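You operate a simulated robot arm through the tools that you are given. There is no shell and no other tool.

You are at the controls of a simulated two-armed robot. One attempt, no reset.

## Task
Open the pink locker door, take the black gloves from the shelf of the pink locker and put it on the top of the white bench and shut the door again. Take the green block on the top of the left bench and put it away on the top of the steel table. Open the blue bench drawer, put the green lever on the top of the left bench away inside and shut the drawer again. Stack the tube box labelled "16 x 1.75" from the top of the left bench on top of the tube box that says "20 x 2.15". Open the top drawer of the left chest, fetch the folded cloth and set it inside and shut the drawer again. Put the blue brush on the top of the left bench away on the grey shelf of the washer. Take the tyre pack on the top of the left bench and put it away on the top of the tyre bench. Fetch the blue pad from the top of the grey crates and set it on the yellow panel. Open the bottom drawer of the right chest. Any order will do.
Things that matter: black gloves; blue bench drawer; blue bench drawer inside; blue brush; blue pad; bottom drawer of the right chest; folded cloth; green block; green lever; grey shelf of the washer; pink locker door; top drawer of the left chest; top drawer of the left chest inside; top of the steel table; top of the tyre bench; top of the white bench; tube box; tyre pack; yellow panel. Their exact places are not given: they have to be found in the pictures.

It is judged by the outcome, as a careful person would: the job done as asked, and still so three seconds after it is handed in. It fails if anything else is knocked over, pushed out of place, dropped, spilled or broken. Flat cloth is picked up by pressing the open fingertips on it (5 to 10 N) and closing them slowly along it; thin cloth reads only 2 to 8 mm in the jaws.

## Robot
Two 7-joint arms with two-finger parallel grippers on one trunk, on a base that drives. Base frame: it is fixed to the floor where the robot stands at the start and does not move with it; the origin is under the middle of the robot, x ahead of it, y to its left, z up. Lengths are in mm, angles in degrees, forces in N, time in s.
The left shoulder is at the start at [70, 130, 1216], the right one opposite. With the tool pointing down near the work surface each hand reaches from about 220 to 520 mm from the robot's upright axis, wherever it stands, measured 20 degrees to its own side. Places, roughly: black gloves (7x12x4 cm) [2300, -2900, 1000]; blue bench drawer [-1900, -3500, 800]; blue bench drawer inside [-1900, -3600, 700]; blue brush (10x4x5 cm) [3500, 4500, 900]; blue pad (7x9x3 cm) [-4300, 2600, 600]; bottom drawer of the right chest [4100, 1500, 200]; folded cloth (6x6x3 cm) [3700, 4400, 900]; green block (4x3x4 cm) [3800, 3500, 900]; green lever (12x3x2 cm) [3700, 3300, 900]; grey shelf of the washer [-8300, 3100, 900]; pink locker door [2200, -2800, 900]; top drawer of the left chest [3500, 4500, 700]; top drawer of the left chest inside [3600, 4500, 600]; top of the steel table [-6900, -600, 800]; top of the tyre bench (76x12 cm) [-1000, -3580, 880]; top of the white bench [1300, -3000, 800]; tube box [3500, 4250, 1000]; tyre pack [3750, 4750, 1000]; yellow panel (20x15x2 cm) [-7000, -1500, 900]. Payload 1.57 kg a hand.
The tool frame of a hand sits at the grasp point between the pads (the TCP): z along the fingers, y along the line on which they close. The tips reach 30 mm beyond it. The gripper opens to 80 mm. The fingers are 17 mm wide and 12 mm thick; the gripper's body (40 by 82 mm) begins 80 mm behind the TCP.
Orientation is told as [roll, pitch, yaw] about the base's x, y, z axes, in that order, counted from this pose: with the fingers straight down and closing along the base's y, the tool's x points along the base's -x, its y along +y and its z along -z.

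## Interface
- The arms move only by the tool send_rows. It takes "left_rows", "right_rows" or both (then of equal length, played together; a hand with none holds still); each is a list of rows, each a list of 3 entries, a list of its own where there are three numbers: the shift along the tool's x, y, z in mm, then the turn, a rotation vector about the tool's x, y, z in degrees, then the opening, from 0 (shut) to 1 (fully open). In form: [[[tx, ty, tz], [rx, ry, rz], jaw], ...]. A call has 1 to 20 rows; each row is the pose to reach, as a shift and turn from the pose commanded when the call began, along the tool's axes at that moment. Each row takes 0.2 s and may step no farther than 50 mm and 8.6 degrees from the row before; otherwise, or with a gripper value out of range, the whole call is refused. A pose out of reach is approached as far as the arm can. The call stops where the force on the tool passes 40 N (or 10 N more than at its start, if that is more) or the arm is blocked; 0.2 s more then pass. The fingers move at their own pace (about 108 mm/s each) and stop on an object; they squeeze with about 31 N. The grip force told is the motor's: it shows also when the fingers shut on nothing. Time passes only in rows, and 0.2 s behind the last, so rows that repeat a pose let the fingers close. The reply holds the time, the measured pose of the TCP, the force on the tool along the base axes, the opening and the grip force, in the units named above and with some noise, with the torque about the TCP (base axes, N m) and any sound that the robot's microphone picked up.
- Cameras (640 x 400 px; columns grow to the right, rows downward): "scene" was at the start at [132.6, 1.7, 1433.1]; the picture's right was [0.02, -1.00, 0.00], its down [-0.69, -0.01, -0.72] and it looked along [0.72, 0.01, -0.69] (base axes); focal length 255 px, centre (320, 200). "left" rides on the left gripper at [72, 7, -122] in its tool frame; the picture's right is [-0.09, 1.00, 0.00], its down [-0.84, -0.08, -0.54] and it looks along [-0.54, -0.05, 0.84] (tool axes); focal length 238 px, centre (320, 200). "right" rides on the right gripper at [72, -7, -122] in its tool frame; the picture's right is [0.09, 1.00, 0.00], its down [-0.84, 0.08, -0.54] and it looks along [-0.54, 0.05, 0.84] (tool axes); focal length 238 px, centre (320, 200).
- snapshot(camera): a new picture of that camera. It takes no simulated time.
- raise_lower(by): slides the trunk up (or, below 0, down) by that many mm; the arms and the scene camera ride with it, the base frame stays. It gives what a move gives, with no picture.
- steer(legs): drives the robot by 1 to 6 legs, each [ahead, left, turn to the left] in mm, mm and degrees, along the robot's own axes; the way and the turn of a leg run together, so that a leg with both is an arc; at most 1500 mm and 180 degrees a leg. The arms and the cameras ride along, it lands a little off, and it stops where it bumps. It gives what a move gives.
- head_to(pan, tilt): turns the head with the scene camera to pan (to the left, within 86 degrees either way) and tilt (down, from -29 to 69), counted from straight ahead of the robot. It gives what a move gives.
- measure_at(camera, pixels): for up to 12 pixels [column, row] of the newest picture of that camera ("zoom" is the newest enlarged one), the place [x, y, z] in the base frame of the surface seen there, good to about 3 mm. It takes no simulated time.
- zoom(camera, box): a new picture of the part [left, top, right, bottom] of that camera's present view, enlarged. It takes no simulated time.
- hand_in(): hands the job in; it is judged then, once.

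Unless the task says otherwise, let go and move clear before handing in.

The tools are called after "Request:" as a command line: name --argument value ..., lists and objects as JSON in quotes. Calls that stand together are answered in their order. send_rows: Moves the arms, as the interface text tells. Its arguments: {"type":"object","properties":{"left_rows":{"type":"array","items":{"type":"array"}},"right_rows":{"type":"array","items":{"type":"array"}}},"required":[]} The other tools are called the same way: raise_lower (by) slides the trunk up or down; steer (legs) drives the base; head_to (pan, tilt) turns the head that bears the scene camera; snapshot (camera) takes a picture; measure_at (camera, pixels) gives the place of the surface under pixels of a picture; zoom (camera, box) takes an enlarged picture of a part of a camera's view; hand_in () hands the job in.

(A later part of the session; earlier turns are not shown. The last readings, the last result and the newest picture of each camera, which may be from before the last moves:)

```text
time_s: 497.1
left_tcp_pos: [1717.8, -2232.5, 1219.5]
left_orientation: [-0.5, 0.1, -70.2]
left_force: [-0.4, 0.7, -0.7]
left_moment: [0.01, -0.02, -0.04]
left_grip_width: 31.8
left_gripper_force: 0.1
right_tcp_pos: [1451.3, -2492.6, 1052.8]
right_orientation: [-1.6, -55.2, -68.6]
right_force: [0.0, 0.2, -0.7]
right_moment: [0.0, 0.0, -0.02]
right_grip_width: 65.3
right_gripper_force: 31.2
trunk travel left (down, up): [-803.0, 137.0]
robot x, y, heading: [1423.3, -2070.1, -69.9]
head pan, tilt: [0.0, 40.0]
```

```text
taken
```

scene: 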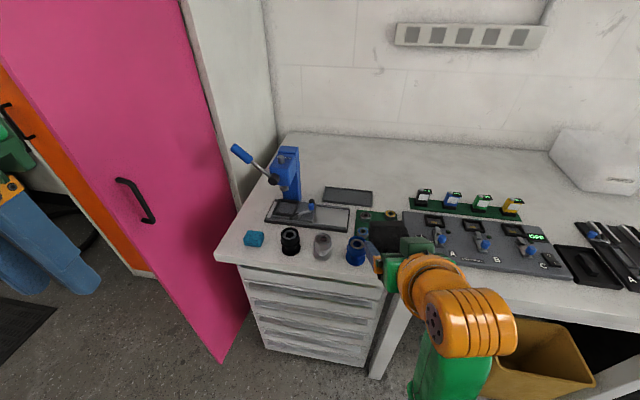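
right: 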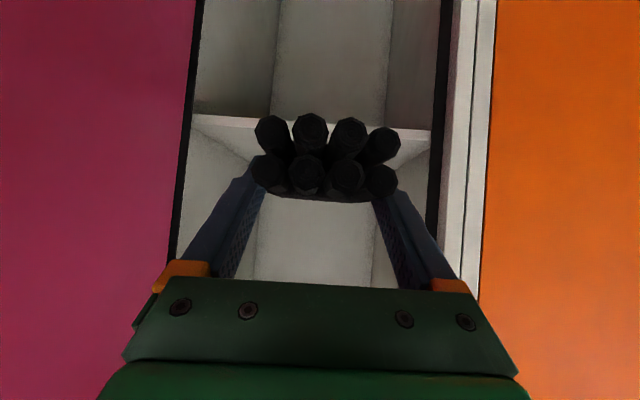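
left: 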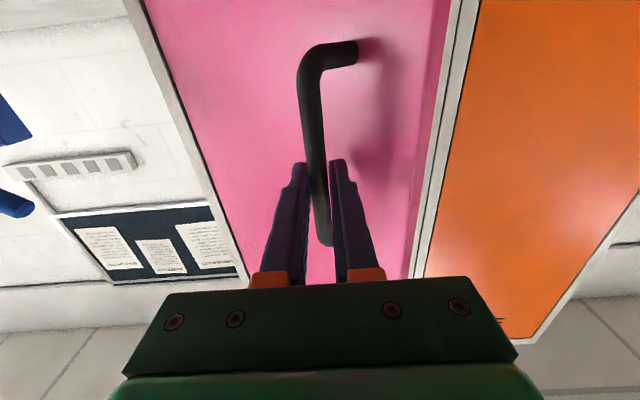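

Good overview; the rear area is clear. I stretch the right arm forward at this height.

Request:
send_rows --right_rows '[[[-17, 0, 24], [0, 0, 0], 0.0], [[-34, 0, 48], [0, 0, 0], 0.0], [[-51, 0, 72], [0, 0, 0], 0.0], [[-68, 0, 96], [0, 0, 0], 0.0], [[-85, 0, 120], [0, 0, 0], 0.0], [[-102, 0, 144], [0, 0, 0], 0.0], [[-119, 0, 168], [0, 0, 0], 0.0], [[-131, 0, 189], [0, 0, 0], 0.0], [[-131, 0, 189], [0, 0, 0], 0.0]]'

Request:
steer --legs '[[200, -5, 0]]'

Request:
snapshot --camera "scene"

```text
time_s: 499.1
left_tcp_pos: [1717.3, -2232.1, 1220.4]
left_orientation: [-0.5, 0.1, -70.2]
left_force: [-0.5, 0.3, -0.1]
left_moment: [-0.01, 0.01, 0.0]
left_grip_width: 32.1
left_gripper_force: 0.1
right_tcp_pos: [1529.6, -2707.7, 1050.8]
right_orientation: [-1.4, -55.3, -68.8]
right_force: [-1.1, 1.1, -0.9]
right_moment: [0.02, -0.02, 0.01]
right_grip_width: 65.4
right_gripper_force: 30.8
trunk travel left (down, up): [-803.0, 137.0]
robot x, y, heading: [1431.5, -2068.0, -69.9]
head pan, tilt: [0.0, 40.0]
```

```text
time_s: 500.7
left_tcp_pos: [1780.3, -2417.7, 1220.4]
left_orientation: [-0.4, -0.1, -70.2]
left_force: [-0.2, -0.2, -0.5]
left_moment: [0.02, 0.03, 0.01]
left_grip_width: 31.7
left_gripper_force: 0.1
right_tcp_pos: [1593.4, -2893.8, 1050.5]
right_orientation: [-1.6, -55.4, -68.5]
right_force: [0.5, -0.5, -1.1]
right_moment: [0.01, 0.01, 0.01]
right_grip_width: 65.3
right_gripper_force: 31.5
trunk travel left (down, up): [-803.0, 137.0]
robot x, y, heading: [1491.2, -2257.0, -70.2]
head pan, tilt: [0.0, 40.0]
```

```text
taken
```

scene: 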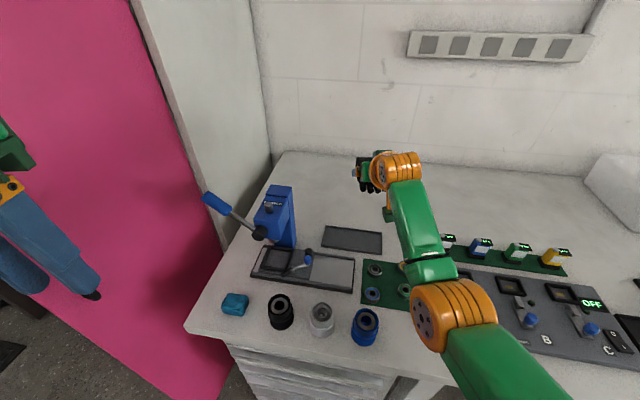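

Request:
steer --legs '[[95, 0, 0]]'

Request:
snapshot --camera "scene"

Request:
measure_at --camera "scene" --pixels '[[330, 230], [380, 235], [355, 222], [330, 190], [390, 200], [360, 200], [410, 215]]'

Request:
snapshot --camera "right"

```text
time_s: 501.8
left_tcp_pos: [1813.1, -2506.3, 1220.9]
left_orientation: [-0.5, -0.2, -69.9]
left_force: [-0.5, -0.2, 0.1]
left_moment: [-0.02, -0.06, 0.02]
left_grip_width: 31.8
left_gripper_force: 0.0
right_tcp_pos: [1627.9, -2981.6, 1053.5]
right_orientation: [-1.5, -55.4, -68.4]
right_force: [-0.2, 1.0, -1.6]
right_moment: [0.02, 0.0, 0.03]
right_grip_width: 65.2
right_gripper_force: 31.0
trunk travel left (down, up): [-803.0, 137.0]
robot x, y, heading: [1522.3, -2346.1, -69.7]
head pan, tilt: [0.0, 40.0]
```

```text
taken
```

scene: 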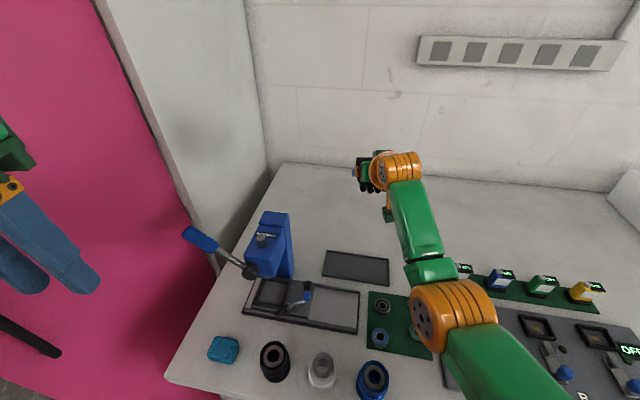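

```text
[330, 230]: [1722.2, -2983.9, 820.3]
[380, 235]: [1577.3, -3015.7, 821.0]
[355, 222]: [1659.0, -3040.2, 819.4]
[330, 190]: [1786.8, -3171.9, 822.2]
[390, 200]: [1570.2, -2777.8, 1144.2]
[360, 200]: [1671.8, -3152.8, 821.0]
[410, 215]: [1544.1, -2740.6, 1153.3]
```

```text
taken
```

right: 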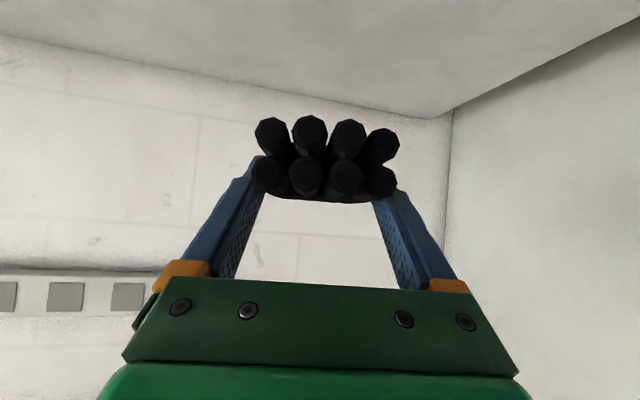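

Request:
measure_at --camera "scene" --pixels '[[328, 252], [345, 253], [365, 256], [387, 259], [340, 247], [375, 252], [388, 280]]'

```text
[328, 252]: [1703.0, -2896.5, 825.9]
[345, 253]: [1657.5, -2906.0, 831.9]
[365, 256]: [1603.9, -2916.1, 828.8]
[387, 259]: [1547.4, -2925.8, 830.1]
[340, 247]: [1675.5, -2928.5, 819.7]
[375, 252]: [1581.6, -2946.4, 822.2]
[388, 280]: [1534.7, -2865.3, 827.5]
```

Request:
measure_at --camera "scene" --pixels '[[372, 368], [372, 378], [321, 358], [274, 350], [563, 372], [545, 345], [500, 275], [545, 282], [420, 330], [585, 285], [570, 352]]'

```text
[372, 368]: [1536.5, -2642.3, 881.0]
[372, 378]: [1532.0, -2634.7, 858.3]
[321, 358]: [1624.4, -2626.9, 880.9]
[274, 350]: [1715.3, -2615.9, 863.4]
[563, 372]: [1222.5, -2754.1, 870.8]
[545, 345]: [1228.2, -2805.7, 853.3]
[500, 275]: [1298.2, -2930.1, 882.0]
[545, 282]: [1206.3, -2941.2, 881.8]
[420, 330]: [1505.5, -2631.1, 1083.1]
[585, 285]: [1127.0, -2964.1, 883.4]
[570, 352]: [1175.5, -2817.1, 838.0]
```

Request:
measure_at --camera "scene" --pixels '[[450, 288], [430, 300], [420, 318], [430, 345], [480, 300], [470, 330], [440, 340], [425, 340], [450, 245], [405, 265]]'

```text
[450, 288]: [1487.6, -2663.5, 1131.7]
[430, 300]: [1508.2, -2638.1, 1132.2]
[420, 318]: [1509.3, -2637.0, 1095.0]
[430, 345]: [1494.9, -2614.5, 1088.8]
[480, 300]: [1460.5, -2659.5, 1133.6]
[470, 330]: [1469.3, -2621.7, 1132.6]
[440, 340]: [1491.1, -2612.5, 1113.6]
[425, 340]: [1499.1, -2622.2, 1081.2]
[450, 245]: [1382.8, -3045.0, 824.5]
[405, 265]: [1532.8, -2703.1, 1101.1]
```

My elbow would come close to the blue ring (top 881) if I only used the trunk, so I shift 40 mm right and split the descent between trunk and arm.

Request:
steer --legs '[[0, -42, 0]]'

Request:
raise_lower --by -110

Request:
snapshot --camera "scene"

```text
time_s: 502.7
left_tcp_pos: [1782.9, -2522.1, 1218.5]
left_orientation: [-0.9, 0.1, -70.0]
left_force: [0.9, 0.9, 0.9]
left_moment: [-0.05, 0.09, 0.02]
left_grip_width: 32.0
left_gripper_force: 0.0
right_tcp_pos: [1598.1, -2998.1, 1051.0]
right_orientation: [-2.1, -55.2, -67.9]
right_force: [0.1, 0.2, -0.6]
right_moment: [-0.02, 0.02, -0.05]
right_grip_width: 65.5
right_gripper_force: 31.0
trunk travel left (down, up): [-803.0, 137.0]
robot x, y, heading: [1486.6, -2359.6, -69.9]
head pan, tilt: [0.0, 40.0]
```

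```text
time_s: 504.1
left_tcp_pos: [1776.0, -2523.6, 1109.8]
left_orientation: [-0.4, 0.0, -69.8]
left_force: [-0.1, 0.3, 0.0]
left_moment: [0.01, -0.01, 0.0]
left_grip_width: 32.0
left_gripper_force: 0.1
right_tcp_pos: [1590.0, -2998.3, 940.3]
right_orientation: [-1.4, -55.2, -68.5]
right_force: [0.8, 0.7, -0.5]
right_moment: [0.02, -0.03, 0.02]
right_grip_width: 65.4
right_gripper_force: 30.8
trunk travel left (down, up): [-693.0, 247.0]
robot x, y, heading: [1487.3, -2358.7, -69.8]
head pan, tilt: [0.0, 40.0]
```

```text
taken
```

scene: 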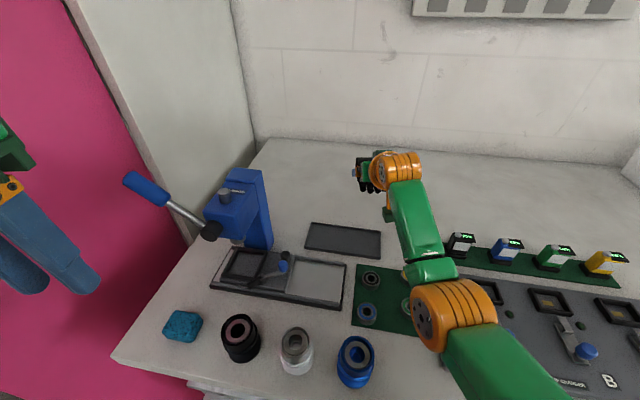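

Request:
send_rows --right_rows '[[[16.4, 0, 11.4], [0, 0, 0], 0.0], [[32.9, 0, 22.8], [0, 0, 0], 0.0], [[49.3, 0, 34.1], [0, 0, 0], 0.0], [[65.8, 0, 45.5], [0, 0, 0], 0.0], [[70, 0, 48.5], [0, 0, 0], 0.0], [[70, 0, 48.5], [0, 0, 0], 0.0]]'

Request:
snapshot --camera "scene"

Request:
snapshot --camera "right"

```text
time_s: 505.5
left_tcp_pos: [1776.3, -2522.7, 1110.7]
left_orientation: [-0.5, 0.0, -69.8]
left_force: [-0.1, 0.8, 0.3]
left_moment: [0.02, -0.03, 0.0]
left_grip_width: 32.0
left_gripper_force: 0.1
right_tcp_pos: [1590.7, -2999.6, 855.2]
right_orientation: [-1.4, -55.2, -68.3]
right_force: [-0.8, -0.5, -1.1]
right_moment: [0.02, -0.02, -0.02]
right_grip_width: 65.2
right_gripper_force: 31.0
trunk travel left (down, up): [-693.0, 247.0]
robot x, y, heading: [1486.8, -2364.2, -69.5]
head pan, tilt: [0.0, 40.0]
```

```text
taken
```

scene: 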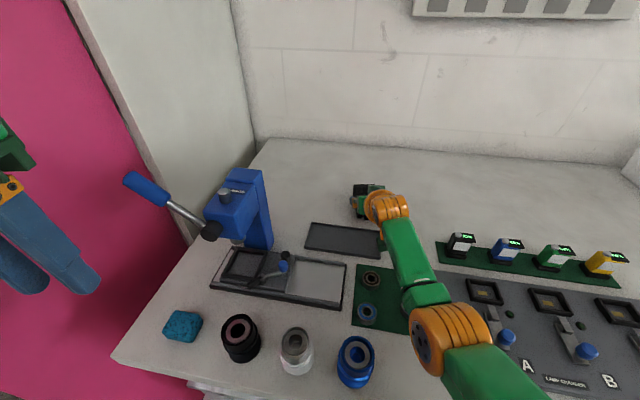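

```text
taken
```

right: 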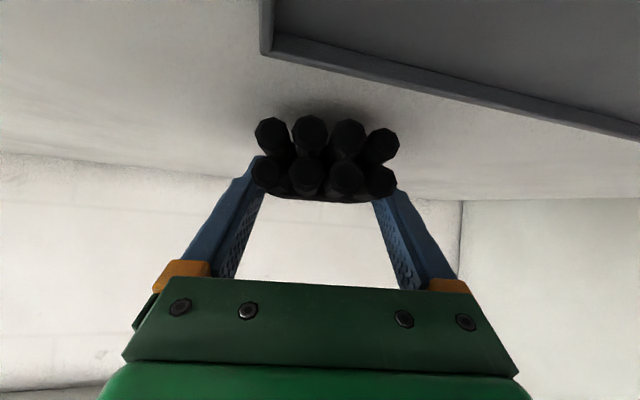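

Request:
send_rows --right_rows '[[[3.3, 0, 2.3], [0, 0, 0], 0.0], [[5.8, 0, 4], [0, 0, 0], 0.0], [[7, 0, 4.8], [0, 0, 0], 0.0], [[7, 0, 4.8], [0, 0, 0], 0.0]]'

```text
time_s: 506.5
left_tcp_pos: [1776.9, -2522.8, 1110.1]
left_orientation: [-0.5, 0.1, -69.8]
left_force: [-0.1, 0.9, -0.7]
left_moment: [-0.03, -0.03, 0.02]
left_grip_width: 31.9
left_gripper_force: 0.1
right_tcp_pos: [1589.3, -2999.4, 847.8]
right_orientation: [-1.4, -55.1, -68.4]
right_force: [0.5, -0.5, 0.4]
right_moment: [0.06, -0.02, -0.02]
right_grip_width: 65.5
right_gripper_force: 31.7
trunk travel left (down, up): [-693.0, 247.0]
robot x, y, heading: [1485.1, -2361.4, -69.8]
head pan, tilt: [0.0, 40.0]
```

Request:
send_rows --right_rows '[[[0.8, 0, 0.6], [0, 0, 0], 0.0], [[1.6, 0, 1.1], [0, 0, 0], 0.0], [[1.6, 0, 1.1], [0, 0, 0], 0.0]]'

```text
time_s: 507.3
left_tcp_pos: [1776.7, -2521.5, 1110.5]
left_orientation: [-0.6, -0.2, -69.9]
left_force: [0.7, 0.4, 0.9]
left_moment: [-0.01, -0.02, 0.02]
left_grip_width: 32.0
left_gripper_force: 0.0
right_tcp_pos: [1588.6, -3000.4, 848.9]
right_orientation: [-1.4, -55.5, -68.5]
right_force: [-0.9, -3.3, 7.8]
right_moment: [0.45, -0.11, -0.03]
right_grip_width: 65.4
right_gripper_force: 31.0
trunk travel left (down, up): [-693.0, 247.0]
robot x, y, heading: [1492.0, -2361.3, -69.6]
head pan, tilt: [0.0, 40.0]
```

Contact at 7.8 N. I open and lift straight up.

Request:
send_rows --right_rows '[[[-0.5, 0, -0.3], [0, 0, 0], 0.85], [[-0.5, 0, -0.3], [0, 0, 0], 1.0], [[-0.5, 0, -0.3], [0, 0, 0], 1.0], [[-8, 0, -6], [0, 0, 0], 1.0], [[-25, 0, -17], [0, 0, 0], 1.0], [[-45, 0, -31], [0, 0, 0], 1.0], [[-70, 0, -48], [0, 0, 0], 1.0], [[-80, 0, -60], [0, 0, 0], 1.0]]'

Request:
snapshot --camera "right"

Request:
snapshot --camera "scene"

```text
time_s: 509.1
left_tcp_pos: [1776.8, -2523.1, 1109.8]
left_orientation: [-0.5, 0.0, -70.0]
left_force: [-0.3, 0.8, 1.2]
left_moment: [0.02, -0.04, 0.01]
left_grip_width: 32.1
left_gripper_force: 0.0
right_tcp_pos: [1589.6, -2995.0, 945.7]
right_orientation: [-1.4, -55.2, -68.5]
right_force: [0.2, 0.4, -0.5]
right_moment: [0.0, 0.01, -0.03]
right_grip_width: 80.1
right_gripper_force: 0.1
trunk travel left (down, up): [-693.0, 247.0]
robot x, y, heading: [1485.2, -2361.6, -70.0]
head pan, tilt: [0.0, 40.0]
```

```text
taken
```

right: 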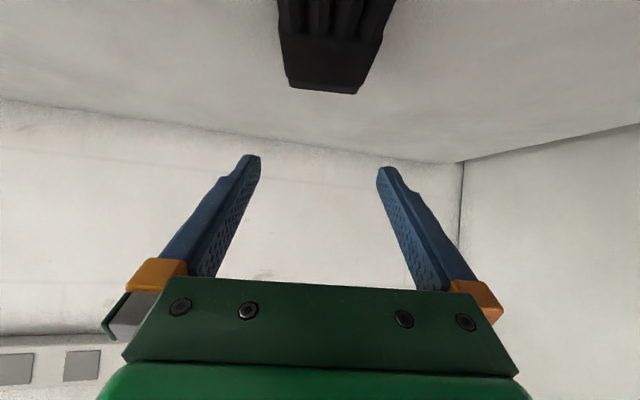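

```text
taken
```

scene: 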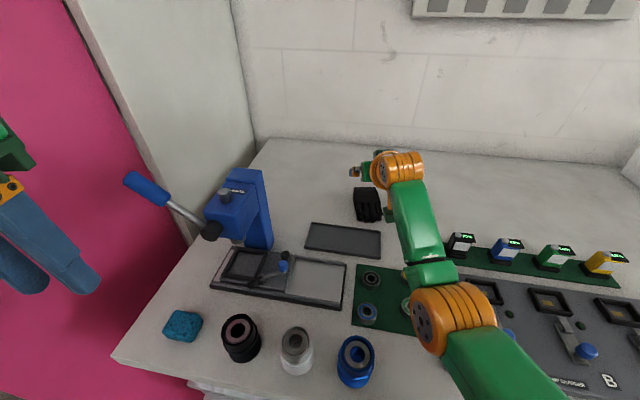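

The gloves lie on the bench top behind the small tray. I raise, back away and fold the right arm.

Request:
raise_lower --by 110

Request:
steer --legs '[[-330, 0, 0]]'

Request:
send_rows --right_rows '[[[17, 0, -24], [0, 4, 0], 0.6], [[34, 0, -48], [0, 8, 0], 0.6], [[51, 0, -72], [0, 13, 0], 0.6], [[68, 0, -96], [0, 18, 0], 0.6], [[85, 0, -120], [0, 23, 0], 0.6], [[102, 0, -144], [0, 28, 0], 0.6], [[119, 0, -168], [0, 34, 0], 0.6], [[131, 0, -189], [0, 40, 0], 0.6], [[140, 0, -200], [0, 47, 0], 0.6], [[150, 0, -215], [0, 55, 0], 0.6], [[150, 0, -215], [0, 55, 0], 0.6]]'

Request:
snapshot --camera "scene"

```text
time_s: 510.5
left_tcp_pos: [1776.4, -2524.7, 1218.9]
left_orientation: [-0.5, 0.1, -69.8]
left_force: [-1.2, 0.2, 0.2]
left_moment: [-0.02, -0.02, 0.0]
left_grip_width: 32.2
left_gripper_force: 0.0
right_tcp_pos: [1588.6, -2994.0, 1054.4]
right_orientation: [-1.3, -55.2, -68.4]
right_force: [-0.7, 1.0, 0.5]
right_moment: [0.0, 0.03, -0.02]
right_grip_width: 80.1
right_gripper_force: 0.0
trunk travel left (down, up): [-803.0, 137.0]
robot x, y, heading: [1487.0, -2359.7, -70.1]
head pan, tilt: [0.0, 40.0]
```

```text
time_s: 512.7
left_tcp_pos: [1665.5, -2219.0, 1220.1]
left_orientation: [-0.5, 0.1, -69.7]
left_force: [0.0, -0.8, -0.7]
left_moment: [0.0, 0.0, 0.0]
left_grip_width: 31.9
left_gripper_force: 0.0
right_tcp_pos: [1480.2, -2690.2, 1052.7]
right_orientation: [-1.4, -55.1, -68.2]
right_force: [1.0, 0.1, 0.7]
right_moment: [-0.01, 0.0, 0.01]
right_grip_width: 80.3
right_gripper_force: 0.0
trunk travel left (down, up): [-803.0, 137.0]
robot x, y, heading: [1373.5, -2053.7, -69.4]
head pan, tilt: [0.0, 40.0]
```

```text
time_s: 515.1
left_tcp_pos: [1663.8, -2216.8, 1219.9]
left_orientation: [-0.6, -0.1, -69.7]
left_force: [0.1, 0.5, -0.3]
left_moment: [0.02, 0.06, 0.0]
left_grip_width: 32.0
left_gripper_force: 0.1
right_tcp_pos: [1413.5, -2534.0, 1073.8]
right_orientation: [-0.9, -0.2, -69.3]
right_force: [-0.5, -0.6, -0.1]
right_moment: [0.0, -0.01, 0.0]
right_grip_width: 47.9
right_gripper_force: 0.0
right hand out of reach, approached as far as the arm can: row 6, 7, 8, 9, 10, 11
trunk travel left (down, up): [-803.0, 137.0]
robot x, y, heading: [1374.3, -2055.3, -69.7]
head pan, tilt: [0.0, 40.0]
```

```text
taken
```

scene: 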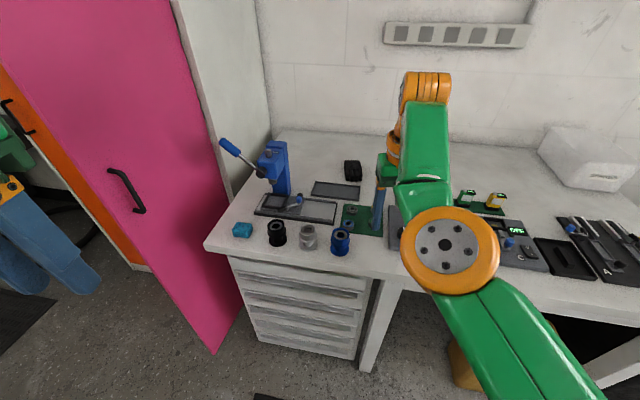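

Request:
send_rows --right_rows '[[[40, 0, 11], [0, 0, 0], 0.5], [[80, 0, 23], [0, 0, 0], 0.5], [[115, 0, 33], [0, 0, 0], 0.5], [[125, 0, 36], [0, 0, 0], 0.5], [[125, 0, 36], [0, 0, 0], 0.5], [[125, 0, 36], [0, 0, 0], 0.5]]' --left_rows '[[[-10, -10, 0], [0, -8, 0], 0.7], [[-20, -20, 0], [0, -16, 0], 0.7], [[-30, -30, 0], [0, -24, 0], 0.7], [[-40, -40, 0], [0, -32, 0], 0.7], [[-50, -50, 0], [0, -40, 0], 0.7], [[-60, -60, 0], [0, -48, 0], 0.7]]'

Request:
send_rows --left_rows '[[[0, -10, 10], [0, -8, 0], 0.7], [[0, -20, 20], [0, -16, 0], 0.7], [[0, -30, 30], [0, -24, 0], 0.7], [[0, -40, 40], [0, -32, 0], 0.7], [[0, -50, 50], [0, -40, 0], 0.7], [[0, -50, 60], [0, -42, 0], 0.7], [[0, -50, 60], [0, -42, 0], 0.7]]'

Request:
head_to --pan 25 --tilt 28

Request:
snapshot --camera "scene"

```text
time_s: 516.5
left_tcp_pos: [1628.5, -2294.1, 1221.2]
left_orientation: [-0.9, -48.1, -68.9]
left_force: [1.0, 0.0, 0.0]
left_moment: [0.01, 0.0, 0.01]
left_grip_width: 56.0
left_gripper_force: 0.1
right_tcp_pos: [1385.5, -2542.2, 1044.4]
right_orientation: [-0.9, -0.1, -69.3]
right_force: [-0.4, -0.1, -0.5]
right_moment: [0.02, 0.0, -0.02]
right_grip_width: 40.0
right_gripper_force: 0.0
right hand out of reach, approached as far as the arm can: row 1, 2, 3, 4, 5, 6
trunk travel left (down, up): [-803.0, 137.0]
robot x, y, heading: [1374.2, -2053.5, -69.5]
head pan, tilt: [0.0, 40.0]
```

```text
time_s: 518.1
left_tcp_pos: [1567.2, -2408.3, 1195.8]
left_orientation: [-95.8, -89.3, 26.5]
left_force: [0.1, 1.0, 0.6]
left_moment: [-0.03, 0.01, 0.02]
left_grip_width: 56.0
left_gripper_force: 0.2
left hand out of reach, approached as far as the arm can: row 2, 3, 4, 5, 6, 7
right_tcp_pos: [1386.6, -2542.3, 1044.7]
right_orientation: [-0.8, -0.2, -69.3]
right_force: [-1.1, -0.1, 0.4]
right_moment: [0.0, -0.01, -0.01]
right_grip_width: 39.9
right_gripper_force: 0.1
trunk travel left (down, up): [-803.0, 137.0]
robot x, y, heading: [1373.0, -2054.8, -69.8]
head pan, tilt: [0.0, 40.0]
```

```text
time_s: 519.0
left_tcp_pos: [1568.3, -2409.3, 1195.0]
left_orientation: [-88.5, -89.5, 18.9]
left_force: [-0.4, -0.2, -0.9]
left_moment: [-0.01, -0.02, -0.02]
left_grip_width: 55.9
left_gripper_force: 0.1
right_tcp_pos: [1386.5, -2542.3, 1044.6]
right_orientation: [-0.9, -0.2, -69.3]
right_force: [0.2, 0.0, 0.4]
right_moment: [-0.01, 0.02, 0.01]
right_grip_width: 40.0
right_gripper_force: 0.0
trunk travel left (down, up): [-803.0, 137.0]
robot x, y, heading: [1372.5, -2053.0, -69.4]
head pan, tilt: [25.0, 28.0]
```

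```text
taken
```

scene: 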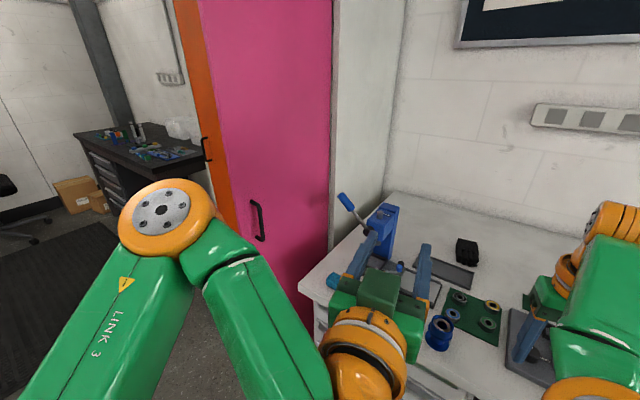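

The right arm is at its stretched singularity again; I pull exactly toward its shoulder.

Request:
send_rows --right_rows '[[[45, 3.4, 10], [0, 0, 0], 0.5], [[90, 6.8, 20], [0, 0, 0], 0.5], [[130, 9.8, 28], [0, 0, 0], 0.5], [[160, 12, 35], [0, 0, 0], 0.5], [[160, 12, 35], [0, 0, 0], 0.5], [[160, 12, 35], [0, 0, 0], 0.5], [[160, 12, 35], [0, 0, 0], 0.5], [[160, 12, 35], [0, 0, 0], 0.5], [[160, 12, 35], [0, 0, 0], 0.5], [[160, 12, 35], [0, 0, 0], 0.5]]'

```text
time_s: 521.2
left_tcp_pos: [1567.6, -2409.7, 1196.2]
left_orientation: [-87.9, -89.3, 18.3]
left_force: [0.2, 0.0, 0.2]
left_moment: [-0.01, 0.0, -0.05]
left_grip_width: 56.0
left_gripper_force: 0.1
right_tcp_pos: [1276.7, -2519.8, 1018.6]
right_orientation: [-0.8, -0.3, -69.3]
right_force: [-1.1, 0.8, 0.0]
right_moment: [0.01, 0.0, -0.02]
right_grip_width: 39.9
right_gripper_force: 0.1
right hand out of reach, approached as far as the arm can: row 1, 2, 3, 4, 5, 6, 7, 8, 9, 10
trunk travel left (down, up): [-803.0, 137.0]
robot x, y, heading: [1374.8, -2053.0, -69.8]
head pan, tilt: [25.0, 28.0]
```

Request:
send_rows --right_rows '[[[20, 20, 5], [0, 0, 0], 0.5], [[40, 40, 10], [0, 0, 0], 0.5], [[60, 60, 15], [0, 0, 0], 0.5], [[74, 83, 20], [0, 0, 0], 0.5], [[74, 83, 20], [0, 0, 0], 0.5], [[74, 83, 20], [0, 0, 0], 0.5]]'

Request:
head_to --pan -20 --tilt 35

Request:
snapshot --camera "scene"

```text
time_s: 522.6
left_tcp_pos: [1567.4, -2408.2, 1196.3]
left_orientation: [-90.3, -89.5, 20.6]
left_force: [0.2, 0.7, -0.5]
left_moment: [-0.01, 0.01, 0.01]
left_grip_width: 56.1
left_gripper_force: 0.1
right_tcp_pos: [1288.3, -2522.4, 984.9]
right_orientation: [-0.7, -0.2, -69.4]
right_force: [-0.3, -0.2, 1.3]
right_moment: [0.02, 0.01, -0.01]
right_grip_width: 40.2
right_gripper_force: 0.1
right hand out of reach, approached as far as the arm can: row 1, 2, 3, 4, 5, 6
trunk travel left (down, up): [-803.0, 137.0]
robot x, y, heading: [1377.7, -2054.8, -69.7]
head pan, tilt: [25.0, 28.0]
```

```text
time_s: 523.7
left_tcp_pos: [1567.8, -2407.9, 1195.7]
left_orientation: [-88.8, -89.5, 19.2]
left_force: [0.1, -0.2, 0.5]
left_moment: [0.01, 0.03, 0.0]
left_grip_width: 56.1
left_gripper_force: 0.0
right_tcp_pos: [1288.0, -2522.2, 985.1]
right_orientation: [-0.8, -0.2, -69.4]
right_force: [-0.6, 0.9, 0.3]
right_moment: [0.0, 0.02, 0.03]
right_grip_width: 40.0
right_gripper_force: 0.1
trunk travel left (down, up): [-803.0, 137.0]
robot x, y, heading: [1372.9, -2053.7, -69.7]
head pan, tilt: [-20.0, 35.0]
```

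```text
taken
```

scene: 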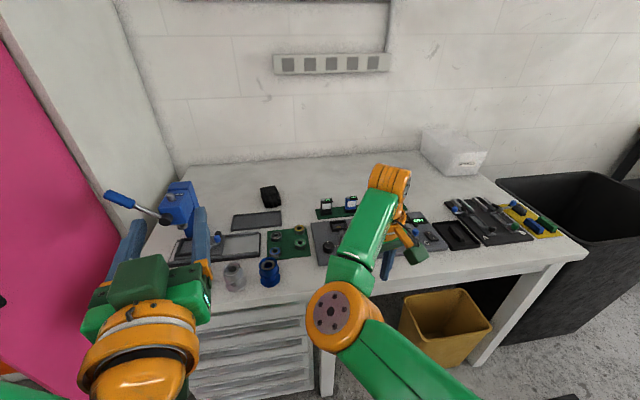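

Request:
measure_at --camera "scene" --pixels '[[335, 310], [355, 330], [370, 225], [395, 180], [420, 385], [350, 270], [388, 268]]'

```text
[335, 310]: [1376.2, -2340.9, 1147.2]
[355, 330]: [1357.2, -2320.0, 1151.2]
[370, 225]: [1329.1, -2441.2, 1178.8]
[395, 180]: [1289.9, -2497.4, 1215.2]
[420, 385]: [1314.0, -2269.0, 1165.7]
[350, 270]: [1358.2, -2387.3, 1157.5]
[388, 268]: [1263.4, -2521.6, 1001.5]
```

The right elbow has flipped inward (it is at [1370,-2335], left of the shoulder–wrist line). I try to swing it back by raising the hand and moving it outward first.

Request:
send_rows --right_rows '[[[0, -20, -30], [0, 0, 0], 0.5], [[0, -40, -60], [0, 0, 0], 0.5], [[10, -60, -90], [0, 0, 0], 0.5], [[20, -80, -120], [0, 0, 0], 0.5], [[40, -100, -150], [0, 0, 0], 0.5], [[60, -120, -170], [0, 0, 0], 0.5], [[80, -140, -190], [0, 0, 0], 0.5], [[100, -150, -200], [0, 0, 0], 0.5], [[100, -150, -200], [0, 0, 0], 0.5]]'

Request:
snapshot --camera "scene"

```text
time_s: 525.7
left_tcp_pos: [1568.2, -2409.0, 1196.0]
left_orientation: [-86.9, -89.5, 17.5]
left_force: [0.0, 0.5, 0.0]
left_moment: [-0.01, -0.01, -0.04]
left_grip_width: 56.0
left_gripper_force: 0.1
right_tcp_pos: [1112.4, -2481.4, 1190.1]
right_orientation: [-0.7, -0.3, -69.3]
right_force: [-0.4, -0.4, 0.8]
right_moment: [0.02, 0.02, 0.05]
right_grip_width: 40.2
right_gripper_force: 0.1
trunk travel left (down, up): [-803.0, 137.0]
robot x, y, heading: [1378.6, -2056.4, -69.3]
head pan, tilt: [-20.0, 35.0]
```

```text
taken
```

scene: 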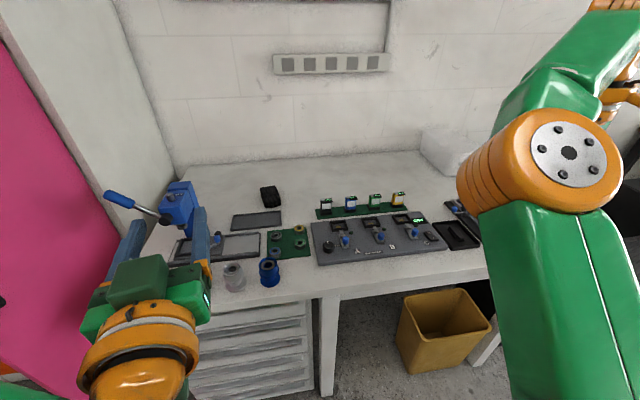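

The elbow swung up and the pose was reachable. Now I bring the hand down and inward gently.

Request:
send_rows --right_rows '[[[-2, 30, 10], [0, 0, 0], 0.5], [[-4, 60, 20], [0, 0, 0], 0.5], [[-8, 90, 35], [0, 0, 0], 0.5], [[-12, 120, 55], [0, 0, 0], 0.5], [[-16, 150, 75], [0, 0, 0], 0.5], [[-20, 180, 95], [0, 0, 0], 0.5], [[-25, 205, 120], [0, 0, 0], 0.5], [[-30, 225, 145], [0, 0, 0], 0.5], [[-30, 225, 150], [0, 0, 0], 0.5]]'

Request:
snapshot --camera "scene"

```text
time_s: 527.7
left_tcp_pos: [1568.9, -2411.7, 1195.1]
left_orientation: [-74.3, -89.3, 4.9]
left_force: [0.2, 0.1, -0.3]
left_moment: [0.01, -0.01, -0.03]
left_grip_width: 56.2
left_gripper_force: 0.0
right_tcp_pos: [1267.8, -2521.7, 1063.8]
right_orientation: [-0.8, -0.1, -69.4]
right_force: [0.0, -1.1, -0.1]
right_moment: [0.02, 0.02, -0.03]
right_grip_width: 40.0
right_gripper_force: 0.1
right hand out of reach, approached as far as the arm can: row 4, 5, 6, 7, 8, 9
trunk travel left (down, up): [-803.0, 137.0]
robot x, y, heading: [1374.2, -2051.1, -69.4]
head pan, tilt: [-20.0, 35.0]
```

```text
taken
```

scene: 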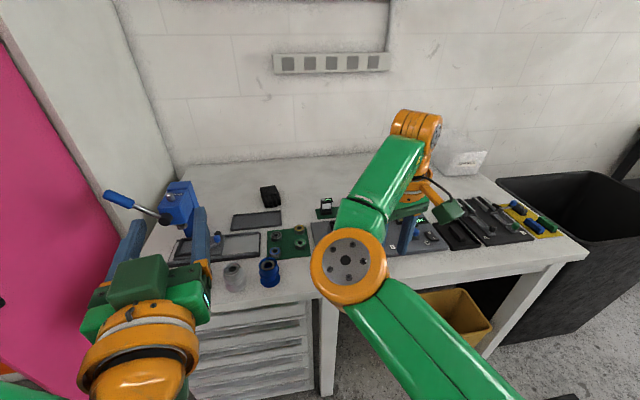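

The elbow keeps to the inner side. I'll stretch the arm to the right, sweep the hand leftward along the reach circle (which bends the elbow outward), then retract.

Request:
send_rows --right_rows '[[[8, -38, 16], [0, 0, 0], 0.5], [[16, -77, 32], [0, 0, 0], 0.5], [[25, -115, 48], [0, 0, 0], 0.5], [[33, -154, 64], [0, 0, 0], 0.5], [[33, -154, 64], [0, 0, 0], 0.5]]'

Request:
send_rows --right_rows '[[[-29, 33, 0], [0, 0, 0], 0.5], [[-54, 69, 0], [0, 0, 0], 0.5], [[-75, 107, 0], [0, 0, 0], 0.5], [[-92, 147, 0], [0, 0, 0], 0.5], [[-105, 189, 0], [0, 0, 0], 0.5], [[-113, 232, 0], [0, 0, 0], 0.5], [[-117, 275, 0], [0, 0, 0], 0.5], [[-116, 319, 0], [0, 0, 0], 0.5], [[-113, 348, 0], [0, 0, 0], 0.5]]'

Request:
snapshot --camera "scene"

```text
time_s: 528.9
left_tcp_pos: [1568.2, -2408.6, 1196.1]
left_orientation: [-87.1, -89.4, 17.4]
left_force: [0.6, 0.6, 0.9]
left_moment: [0.02, 0.03, 0.02]
left_grip_width: 56.1
left_gripper_force: 0.0
right_tcp_pos: [1107.0, -2542.4, 998.9]
right_orientation: [-1.0, -0.2, -69.3]
right_force: [1.2, 0.0, 0.6]
right_moment: [0.02, -0.02, 0.02]
right_grip_width: 40.1
right_gripper_force: 0.1
trunk travel left (down, up): [-803.0, 137.0]
robot x, y, heading: [1374.9, -2056.0, -69.3]
head pan, tilt: [-20.0, 35.0]
```

```text
time_s: 530.9
left_tcp_pos: [1568.4, -2407.7, 1194.9]
left_orientation: [-90.3, -89.3, 20.8]
left_force: [0.7, -0.3, 0.2]
left_moment: [0.02, -0.01, 0.0]
left_grip_width: 55.7
left_gripper_force: 0.0
right_tcp_pos: [1470.4, -2528.3, 992.6]
right_orientation: [-0.8, -0.3, -69.4]
right_force: [0.0, 0.1, -0.4]
right_moment: [-0.01, -0.01, -0.01]
right_grip_width: 40.2
right_gripper_force: 0.1
trunk travel left (down, up): [-803.0, 137.0]
robot x, y, heading: [1373.0, -2053.6, -69.3]
head pan, tilt: [-20.0, 35.0]
```

```text
taken
```

scene: 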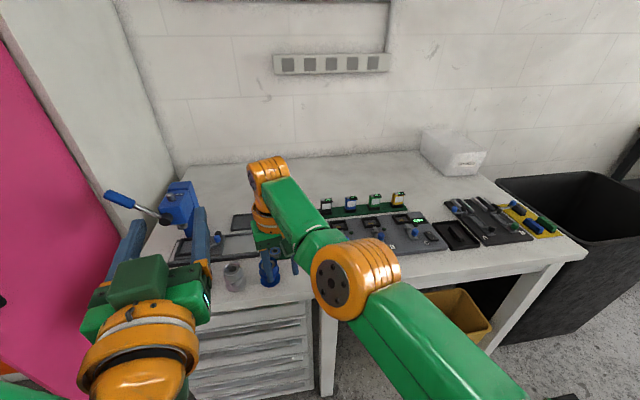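

No reach complaints this time. I retract now, slightly leftward, to let the elbow bend outward.

Request:
send_rows --right_rows '[[[35, 6, 0], [0, 0, 0], 0.5], [[70, 10, 0], [0, 0, 0], 0.5], [[105, 10, 0], [0, 0, 0], 0.5], [[140, 0, 0], [0, 0, 0], 0.5], [[150, -20, 0], [0, 0, 0], 0.5], [[150, -50, 0], [0, 0, 0], 0.5], [[150, -80, 0], [0, 0, 0], 0.5], [[150, -90, 0], [0, 0, 0], 0.5]]'

Request:
snapshot --camera "scene"

```text
time_s: 532.7
left_tcp_pos: [1566.8, -2408.5, 1196.3]
left_orientation: [-92.7, -89.4, 23.1]
left_force: [1.1, -0.4, -0.7]
left_moment: [0.01, -0.03, 0.02]
left_grip_width: 56.0
left_gripper_force: 0.0
right_tcp_pos: [1307.6, -2526.6, 978.2]
right_orientation: [-0.8, -0.3, -69.3]
right_force: [-0.2, 0.0, 0.1]
right_moment: [0.0, -0.03, 0.02]
right_grip_width: 39.9
right_gripper_force: 0.0
right hand out of reach, approached as far as the arm can: row 1, 2, 3, 4, 5, 6, 7, 8
trunk travel left (down, up): [-803.0, 137.0]
robot x, y, heading: [1370.9, -2055.7, -69.7]
head pan, tilt: [-20.0, 35.0]
```

```text
taken
```

scene: 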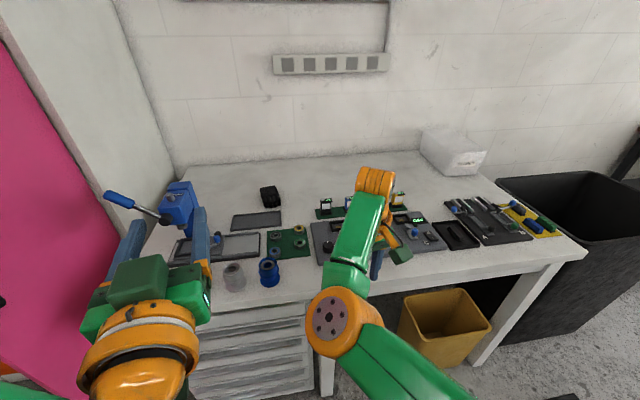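

Request:
send_rows --right_rows '[[[-42, -11, 0], [0, 0, 0], 0.5], [[-84, -22, 0], [0, 0, 0], 0.5], [[-126, -33, 0], [0, 0, 0], 0.5], [[-130, 7, 0], [0, 0, 0], 0.5], [[-132, 47, 0], [0, 0, 0], 0.5], [[-133, 87, 0], [0, 0, 0], 0.5], [[-133, 127, 0], [0, 0, 0], 0.5], [[-131, 167, 0], [0, 0, 0], 0.5], [[-129, 193, 0], [0, 0, 0], 0.5], [[-90, 185, 0], [0, 0, 0], 0.5], [[-50, 178, 0], [0, 0, 0], 0.5], [[-10, 170, 0], [0, 0, 0], 0.5], [[30, 160, 0], [0, 0, 0], 0.5], [[60, 150, 0], [0, 0, 0], 0.5], [[71, 130, 0], [0, 0, 0], 0.5], [[71, 116, 0], [0, 0, 0], 0.5]]'

Request:
snapshot --camera "scene"

```text
time_s: 536.1
left_tcp_pos: [1568.3, -2409.8, 1195.0]
left_orientation: [-88.4, -89.6, 18.9]
left_force: [0.2, -0.2, 0.1]
left_moment: [-0.01, 0.01, 0.0]
left_grip_width: 56.0
left_gripper_force: 0.0
right_tcp_pos: [1490.7, -2515.8, 973.4]
right_orientation: [-0.7, -0.1, -69.4]
right_force: [1.2, -0.3, 0.9]
right_moment: [0.0, 0.0, -0.01]
right_grip_width: 40.0
right_gripper_force: 0.1
right hand out of reach, approached as far as the arm can: row 2, 3, 4, 5, 6, 7, 8, 9, 10, 12, 13, 14, 15, 16
trunk travel left (down, up): [-803.0, 137.0]
robot x, y, heading: [1372.2, -2058.8, -69.5]
head pan, tilt: [-20.0, 35.0]
```

```text
taken
```

scene: 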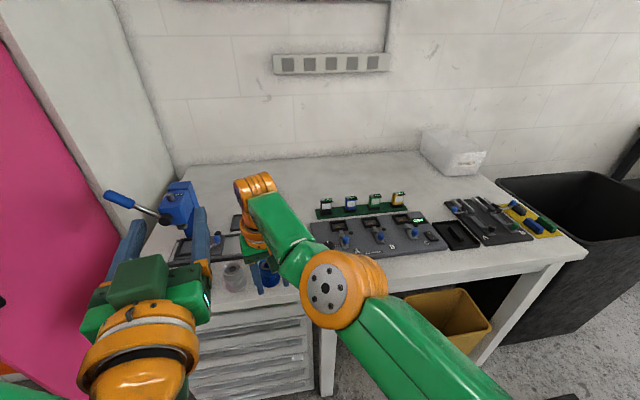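

The elbow stays on the inner branch. I move the left hand aside, then repeat with a strongly leftward, shrinking sweep of the right hand to bend its elbow outward.

Request:
send_rows --left_rows '[[[0, 35, -15], [0, 0, 0], 0.5], [[0, 70, -30], [0, 0, 0], 0.5], [[0, 105, -45], [0, 0, 0], 0.5], [[0, 140, -60], [0, 0, 0], 0.5], [[0, 150, -60], [0, 0, 0], 0.5]]'

Request:
send_rows --right_rows '[[[-20, -45, 0], [0, 0, 0], 0.5], [[-40, -90, 0], [0, 0, 0], 0.5], [[-60, -135, 0], [0, 0, 0], 0.5], [[-75, -180, 0], [0, 0, 0], 0.5], [[-90, -220, 0], [0, 0, 0], 0.5], [[-90, -220, 0], [0, 0, 0], 0.5]]'

Request:
snapshot --camera "scene"

```text
time_s: 537.3
left_tcp_pos: [1744.2, -2361.1, 1256.4]
left_orientation: [-93.9, -89.4, 24.1]
left_force: [-0.4, -0.1, -0.2]
left_moment: [0.01, -0.02, 0.01]
left_grip_width: 40.1
left_gripper_force: 0.0
left hand out of reach, approached as far as the arm can: row 1, 2, 3, 4, 5
right_tcp_pos: [1492.1, -2514.9, 973.1]
right_orientation: [-0.8, -0.2, -69.3]
right_force: [0.5, 0.0, -0.5]
right_moment: [0.01, -0.01, 0.02]
right_grip_width: 39.9
right_gripper_force: 0.0
trunk travel left (down, up): [-803.0, 137.0]
robot x, y, heading: [1370.3, -2053.4, -69.4]
head pan, tilt: [-20.0, 35.0]
```

```text
time_s: 538.7
left_tcp_pos: [1743.4, -2362.4, 1256.3]
left_orientation: [-87.8, -89.4, 18.3]
left_force: [0.1, 0.1, 0.6]
left_moment: [-0.02, 0.0, 0.0]
left_grip_width: 40.1
left_gripper_force: 0.1
right_tcp_pos: [1322.3, -2598.5, 975.1]
right_orientation: [-0.8, -0.2, -69.4]
right_force: [0.2, 0.5, 0.1]
right_moment: [-0.05, 0.02, -0.01]
right_grip_width: 40.1
right_gripper_force: 0.1
right hand out of reach, approached as far as the arm can: row 1, 2, 3, 4, 5, 6
trunk travel left (down, up): [-803.0, 137.0]
robot x, y, heading: [1372.4, -2055.7, -69.5]
head pan, tilt: [-20.0, 35.0]
```

```text
taken
```

scene: 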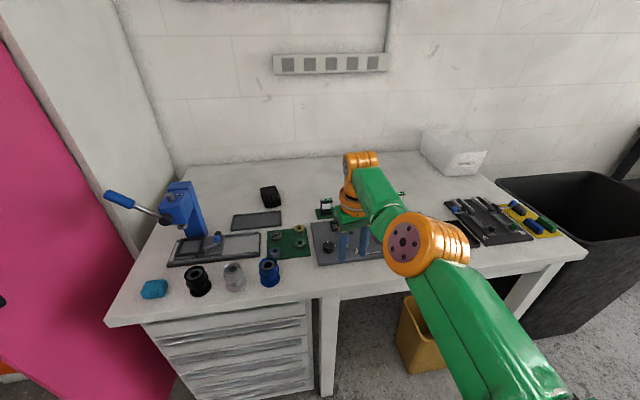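

Request:
send_rows --right_rows '[[[-5.7, 39.4, 0], [0, 0, 0], 0.5], [[-6, 77.1, 0], [0, 0, 0], 0.5], [[-2.9, 114.4, 0], [0, 0, 0], 0.5], [[5.3, 150.7, 0], [0, 0, 0], 0.5], [[16.6, 185.6, 0], [0, 0, 0], 0.5], [[31.7, 218.6, 0], [0, 0, 0], 0.5], [[51.3, 248.9, 0], [0, 0, 0], 0.5], [[72, 269.7, 0], [0, 0, 0], 0.5], [[82, 232, 0], [0, 0, 0], 0.5], [[93, 195, 0], [0, 0, 0], 0.5], [[107, 165, 0], [0, 0, 0], 0.5], [[122, 133, 0], [0, 0, 0], 0.5], [[137, 120, 0], [0, 0, 0], 0.5], [[151, 107, 0], [0, 0, 0], 0.5]]'

Request:
snapshot --camera "scene"

```text
time_s: 541.7
left_tcp_pos: [1741.0, -2361.9, 1257.6]
left_orientation: [-91.4, -89.5, 21.8]
left_force: [-0.4, -0.2, 0.0]
left_moment: [-0.01, -0.02, 0.0]
left_grip_width: 40.1
left_gripper_force: 0.1
right_tcp_pos: [1365.4, -2420.9, 972.6]
right_orientation: [-0.9, -0.2, -69.3]
right_force: [0.2, 0.3, -0.5]
right_moment: [-0.02, -0.03, -0.01]
right_grip_width: 40.0
right_gripper_force: 0.0
right hand out of reach, approached as far as the arm can: row 1, 2, 3, 4
trunk travel left (down, up): [-803.0, 137.0]
robot x, y, heading: [1374.3, -2060.4, -69.5]
head pan, tilt: [-20.0, 35.0]
```

```text
taken
```

scene: 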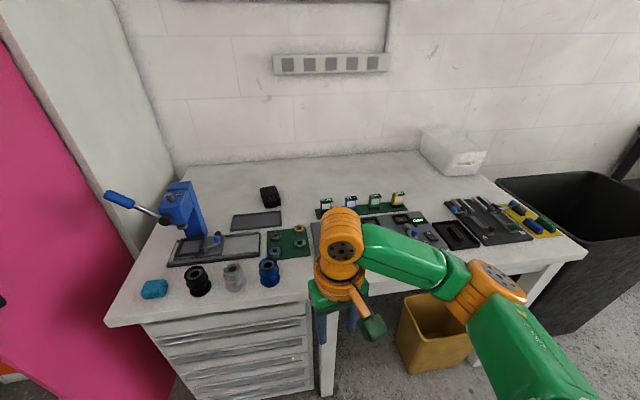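

The right elbow is outside again. Now I look at the door handle to close the locker with the left hand.

Request:
steer --legs '[[0, 300, -10]]'

Request:
head_to --pan 20 --tilt 28

Request:
snapshot --camera "scene"

```text
time_s: 543.8
left_tcp_pos: [1987.7, -2332.8, 1256.6]
left_orientation: [-86.8, -89.6, 8.2]
left_force: [0.6, 0.0, 0.4]
left_moment: [-0.04, 0.04, 0.0]
left_grip_width: 39.7
left_gripper_force: 0.0
right_tcp_pos: [1607.6, -2329.7, 972.6]
right_orientation: [-0.7, -0.2, -78.5]
right_force: [0.1, 0.5, 0.3]
right_moment: [0.03, -0.05, 0.0]
right_grip_width: 39.9
right_gripper_force: 0.1
trunk travel left (down, up): [-803.0, 137.0]
robot x, y, heading: [1677.2, -1971.9, -78.8]
head pan, tilt: [-20.0, 35.0]
```

```text
time_s: 544.9
left_tcp_pos: [1986.7, -2331.0, 1256.9]
left_orientation: [-87.5, -89.4, 8.7]
left_force: [-0.4, -0.5, -0.6]
left_moment: [0.0, 0.05, 0.04]
left_grip_width: 40.0
left_gripper_force: 0.1
right_tcp_pos: [1608.0, -2330.0, 972.9]
right_orientation: [-0.8, -0.2, -78.4]
right_force: [-1.0, 0.0, -0.1]
right_moment: [0.01, -0.01, 0.0]
right_grip_width: 40.1
right_gripper_force: 0.0
trunk travel left (down, up): [-803.0, 137.0]
robot x, y, heading: [1674.3, -1970.2, -78.7]
head pan, tilt: [20.0, 28.0]
```

```text
taken
```

scene: 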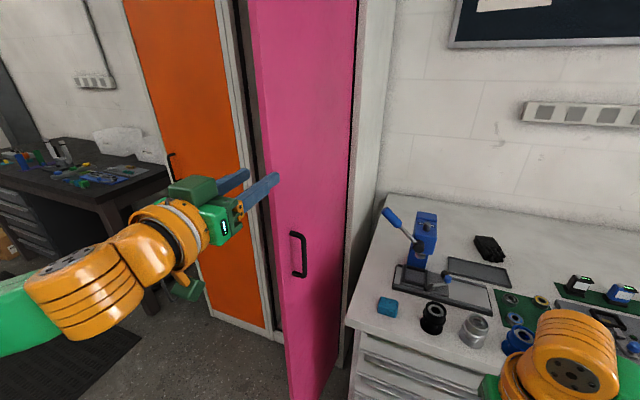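

Request:
measure_at --camera "scene" --pixels '[[304, 240], [305, 255], [304, 270], [297, 235], [270, 150], [345, 150], [300, 350], [335, 300]]'

Request:
zoom --camera "scene" --box '[230, 180, 380, 320]'

```text
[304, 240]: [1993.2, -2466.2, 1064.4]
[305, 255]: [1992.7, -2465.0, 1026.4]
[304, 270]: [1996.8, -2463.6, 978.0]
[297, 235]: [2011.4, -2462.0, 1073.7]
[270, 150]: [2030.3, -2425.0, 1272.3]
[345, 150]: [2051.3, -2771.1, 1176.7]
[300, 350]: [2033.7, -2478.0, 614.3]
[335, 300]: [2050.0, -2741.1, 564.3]
```

```text
2.86 times, centred on (305, 250) of scene
```

zoom: 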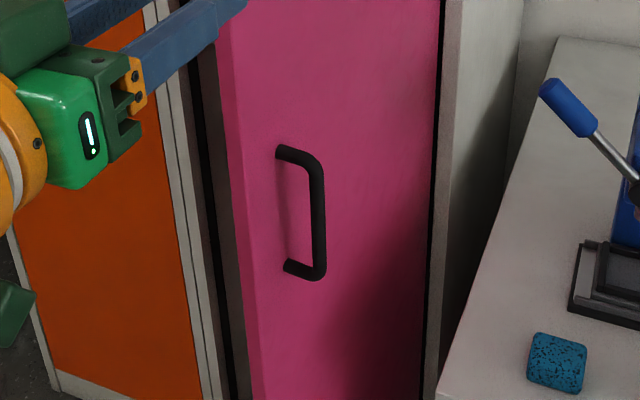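

The bar is now at about [1997,-2470], door ≈83° open. I bring the left hand in front of it at its height.

Request:
send_rows --left_rows '[[[18, -36, 0], [0, 0, 0], 0.7], [[36, -72, 0], [0, 0, 0], 0.7], [[54, -108, 0], [0, 0, 0], 0.7], [[72, -144, 0], [0, 0, 0], 0.7], [[90, -180, 0], [0, 0, 0], 0.7], [[90, -180, 0], [0, 0, 0], 0.7]]'

Request:
raise_lower --by -150

Request:
steer --legs '[[0, 170, -1]]'

Request:
snapshot --camera "scene"

Request:
snapshot --camera "left"

```text
time_s: 546.3
left_tcp_pos: [1814.9, -2366.1, 1167.2]
left_orientation: [-89.2, -89.5, 10.4]
left_force: [-0.3, -0.4, -0.5]
left_moment: [0.02, 0.01, -0.02]
left_grip_width: 56.0
left_gripper_force: 0.0
left hand out of reach, approached as far as the arm can: row 1, 2, 3, 4
right_tcp_pos: [1609.2, -2328.5, 972.5]
right_orientation: [-0.8, -0.3, -78.5]
right_force: [0.9, 0.5, -0.4]
right_moment: [0.03, 0.02, 0.0]
right_grip_width: 40.1
right_gripper_force: 0.1
trunk travel left (down, up): [-803.0, 137.0]
robot x, y, heading: [1671.0, -1968.6, -78.5]
head pan, tilt: [20.0, 28.0]
```

```text
time_s: 548.0
left_tcp_pos: [1815.2, -2367.5, 1017.0]
left_orientation: [-87.3, -89.5, 8.6]
left_force: [0.0, -0.7, -0.5]
left_moment: [0.0, 0.01, 0.05]
left_grip_width: 55.8
left_gripper_force: 0.2
right_tcp_pos: [1607.5, -2330.1, 822.3]
right_orientation: [-0.8, -0.1, -78.4]
right_force: [-0.1, -0.8, -0.1]
right_moment: [0.02, 0.02, -0.01]
right_grip_width: 39.9
right_gripper_force: 0.1
trunk travel left (down, up): [-653.0, 287.0]
robot x, y, heading: [1675.2, -1969.3, -78.5]
head pan, tilt: [20.0, 28.0]
```

```text
time_s: 549.5
left_tcp_pos: [1970.8, -2337.8, 1018.2]
left_orientation: [-86.7, -89.5, 6.9]
left_force: [-0.1, -0.3, 1.0]
left_moment: [0.03, -0.01, 0.0]
left_grip_width: 56.2
left_gripper_force: 0.0
right_tcp_pos: [1765.6, -2296.8, 822.6]
right_orientation: [-0.8, -0.3, -79.7]
right_force: [0.6, -0.9, 0.3]
right_moment: [-0.01, -0.01, 0.02]
right_grip_width: 39.9
right_gripper_force: 0.2
trunk travel left (down, up): [-653.0, 287.0]
robot x, y, heading: [1842.9, -1940.8, -79.6]
head pan, tilt: [20.0, 28.0]
```

```text
taken
```

scene: 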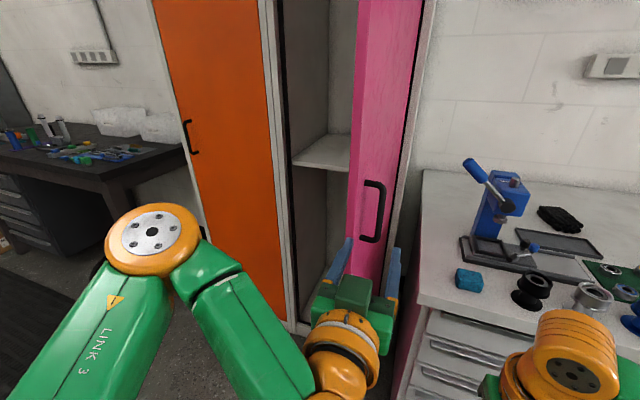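

```text
taken
```

left: 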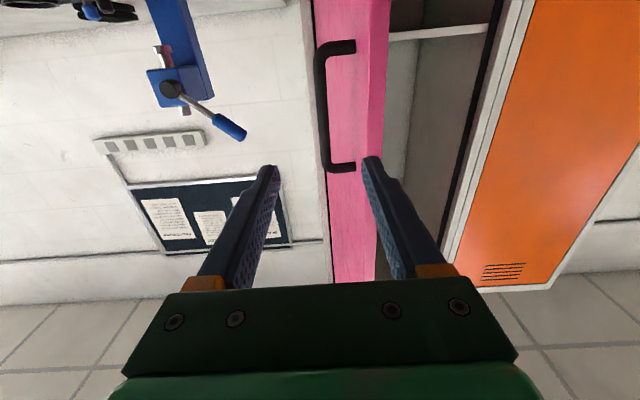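

The left finger must enter the 34 mm gap between bar and door, so I narrow the opening to 30 mm and measure the bar again.

Request:
measure_at --camera "left" --pixels '[[321, 80], [323, 110], [326, 145], [318, 110], [350, 110], [375, 110]]'

Request:
measure_at --camera "scene" --pixels '[[382, 195], [381, 210], [378, 230], [350, 200], [395, 200]]'

```text
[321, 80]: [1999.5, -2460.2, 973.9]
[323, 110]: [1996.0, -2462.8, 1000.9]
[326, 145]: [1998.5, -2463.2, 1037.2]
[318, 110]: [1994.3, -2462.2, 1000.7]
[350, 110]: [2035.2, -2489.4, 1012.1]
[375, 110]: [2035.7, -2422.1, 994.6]
```

```text
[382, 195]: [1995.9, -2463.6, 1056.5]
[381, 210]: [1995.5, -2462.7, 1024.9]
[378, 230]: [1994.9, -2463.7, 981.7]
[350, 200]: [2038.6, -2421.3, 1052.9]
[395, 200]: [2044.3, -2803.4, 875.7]
```

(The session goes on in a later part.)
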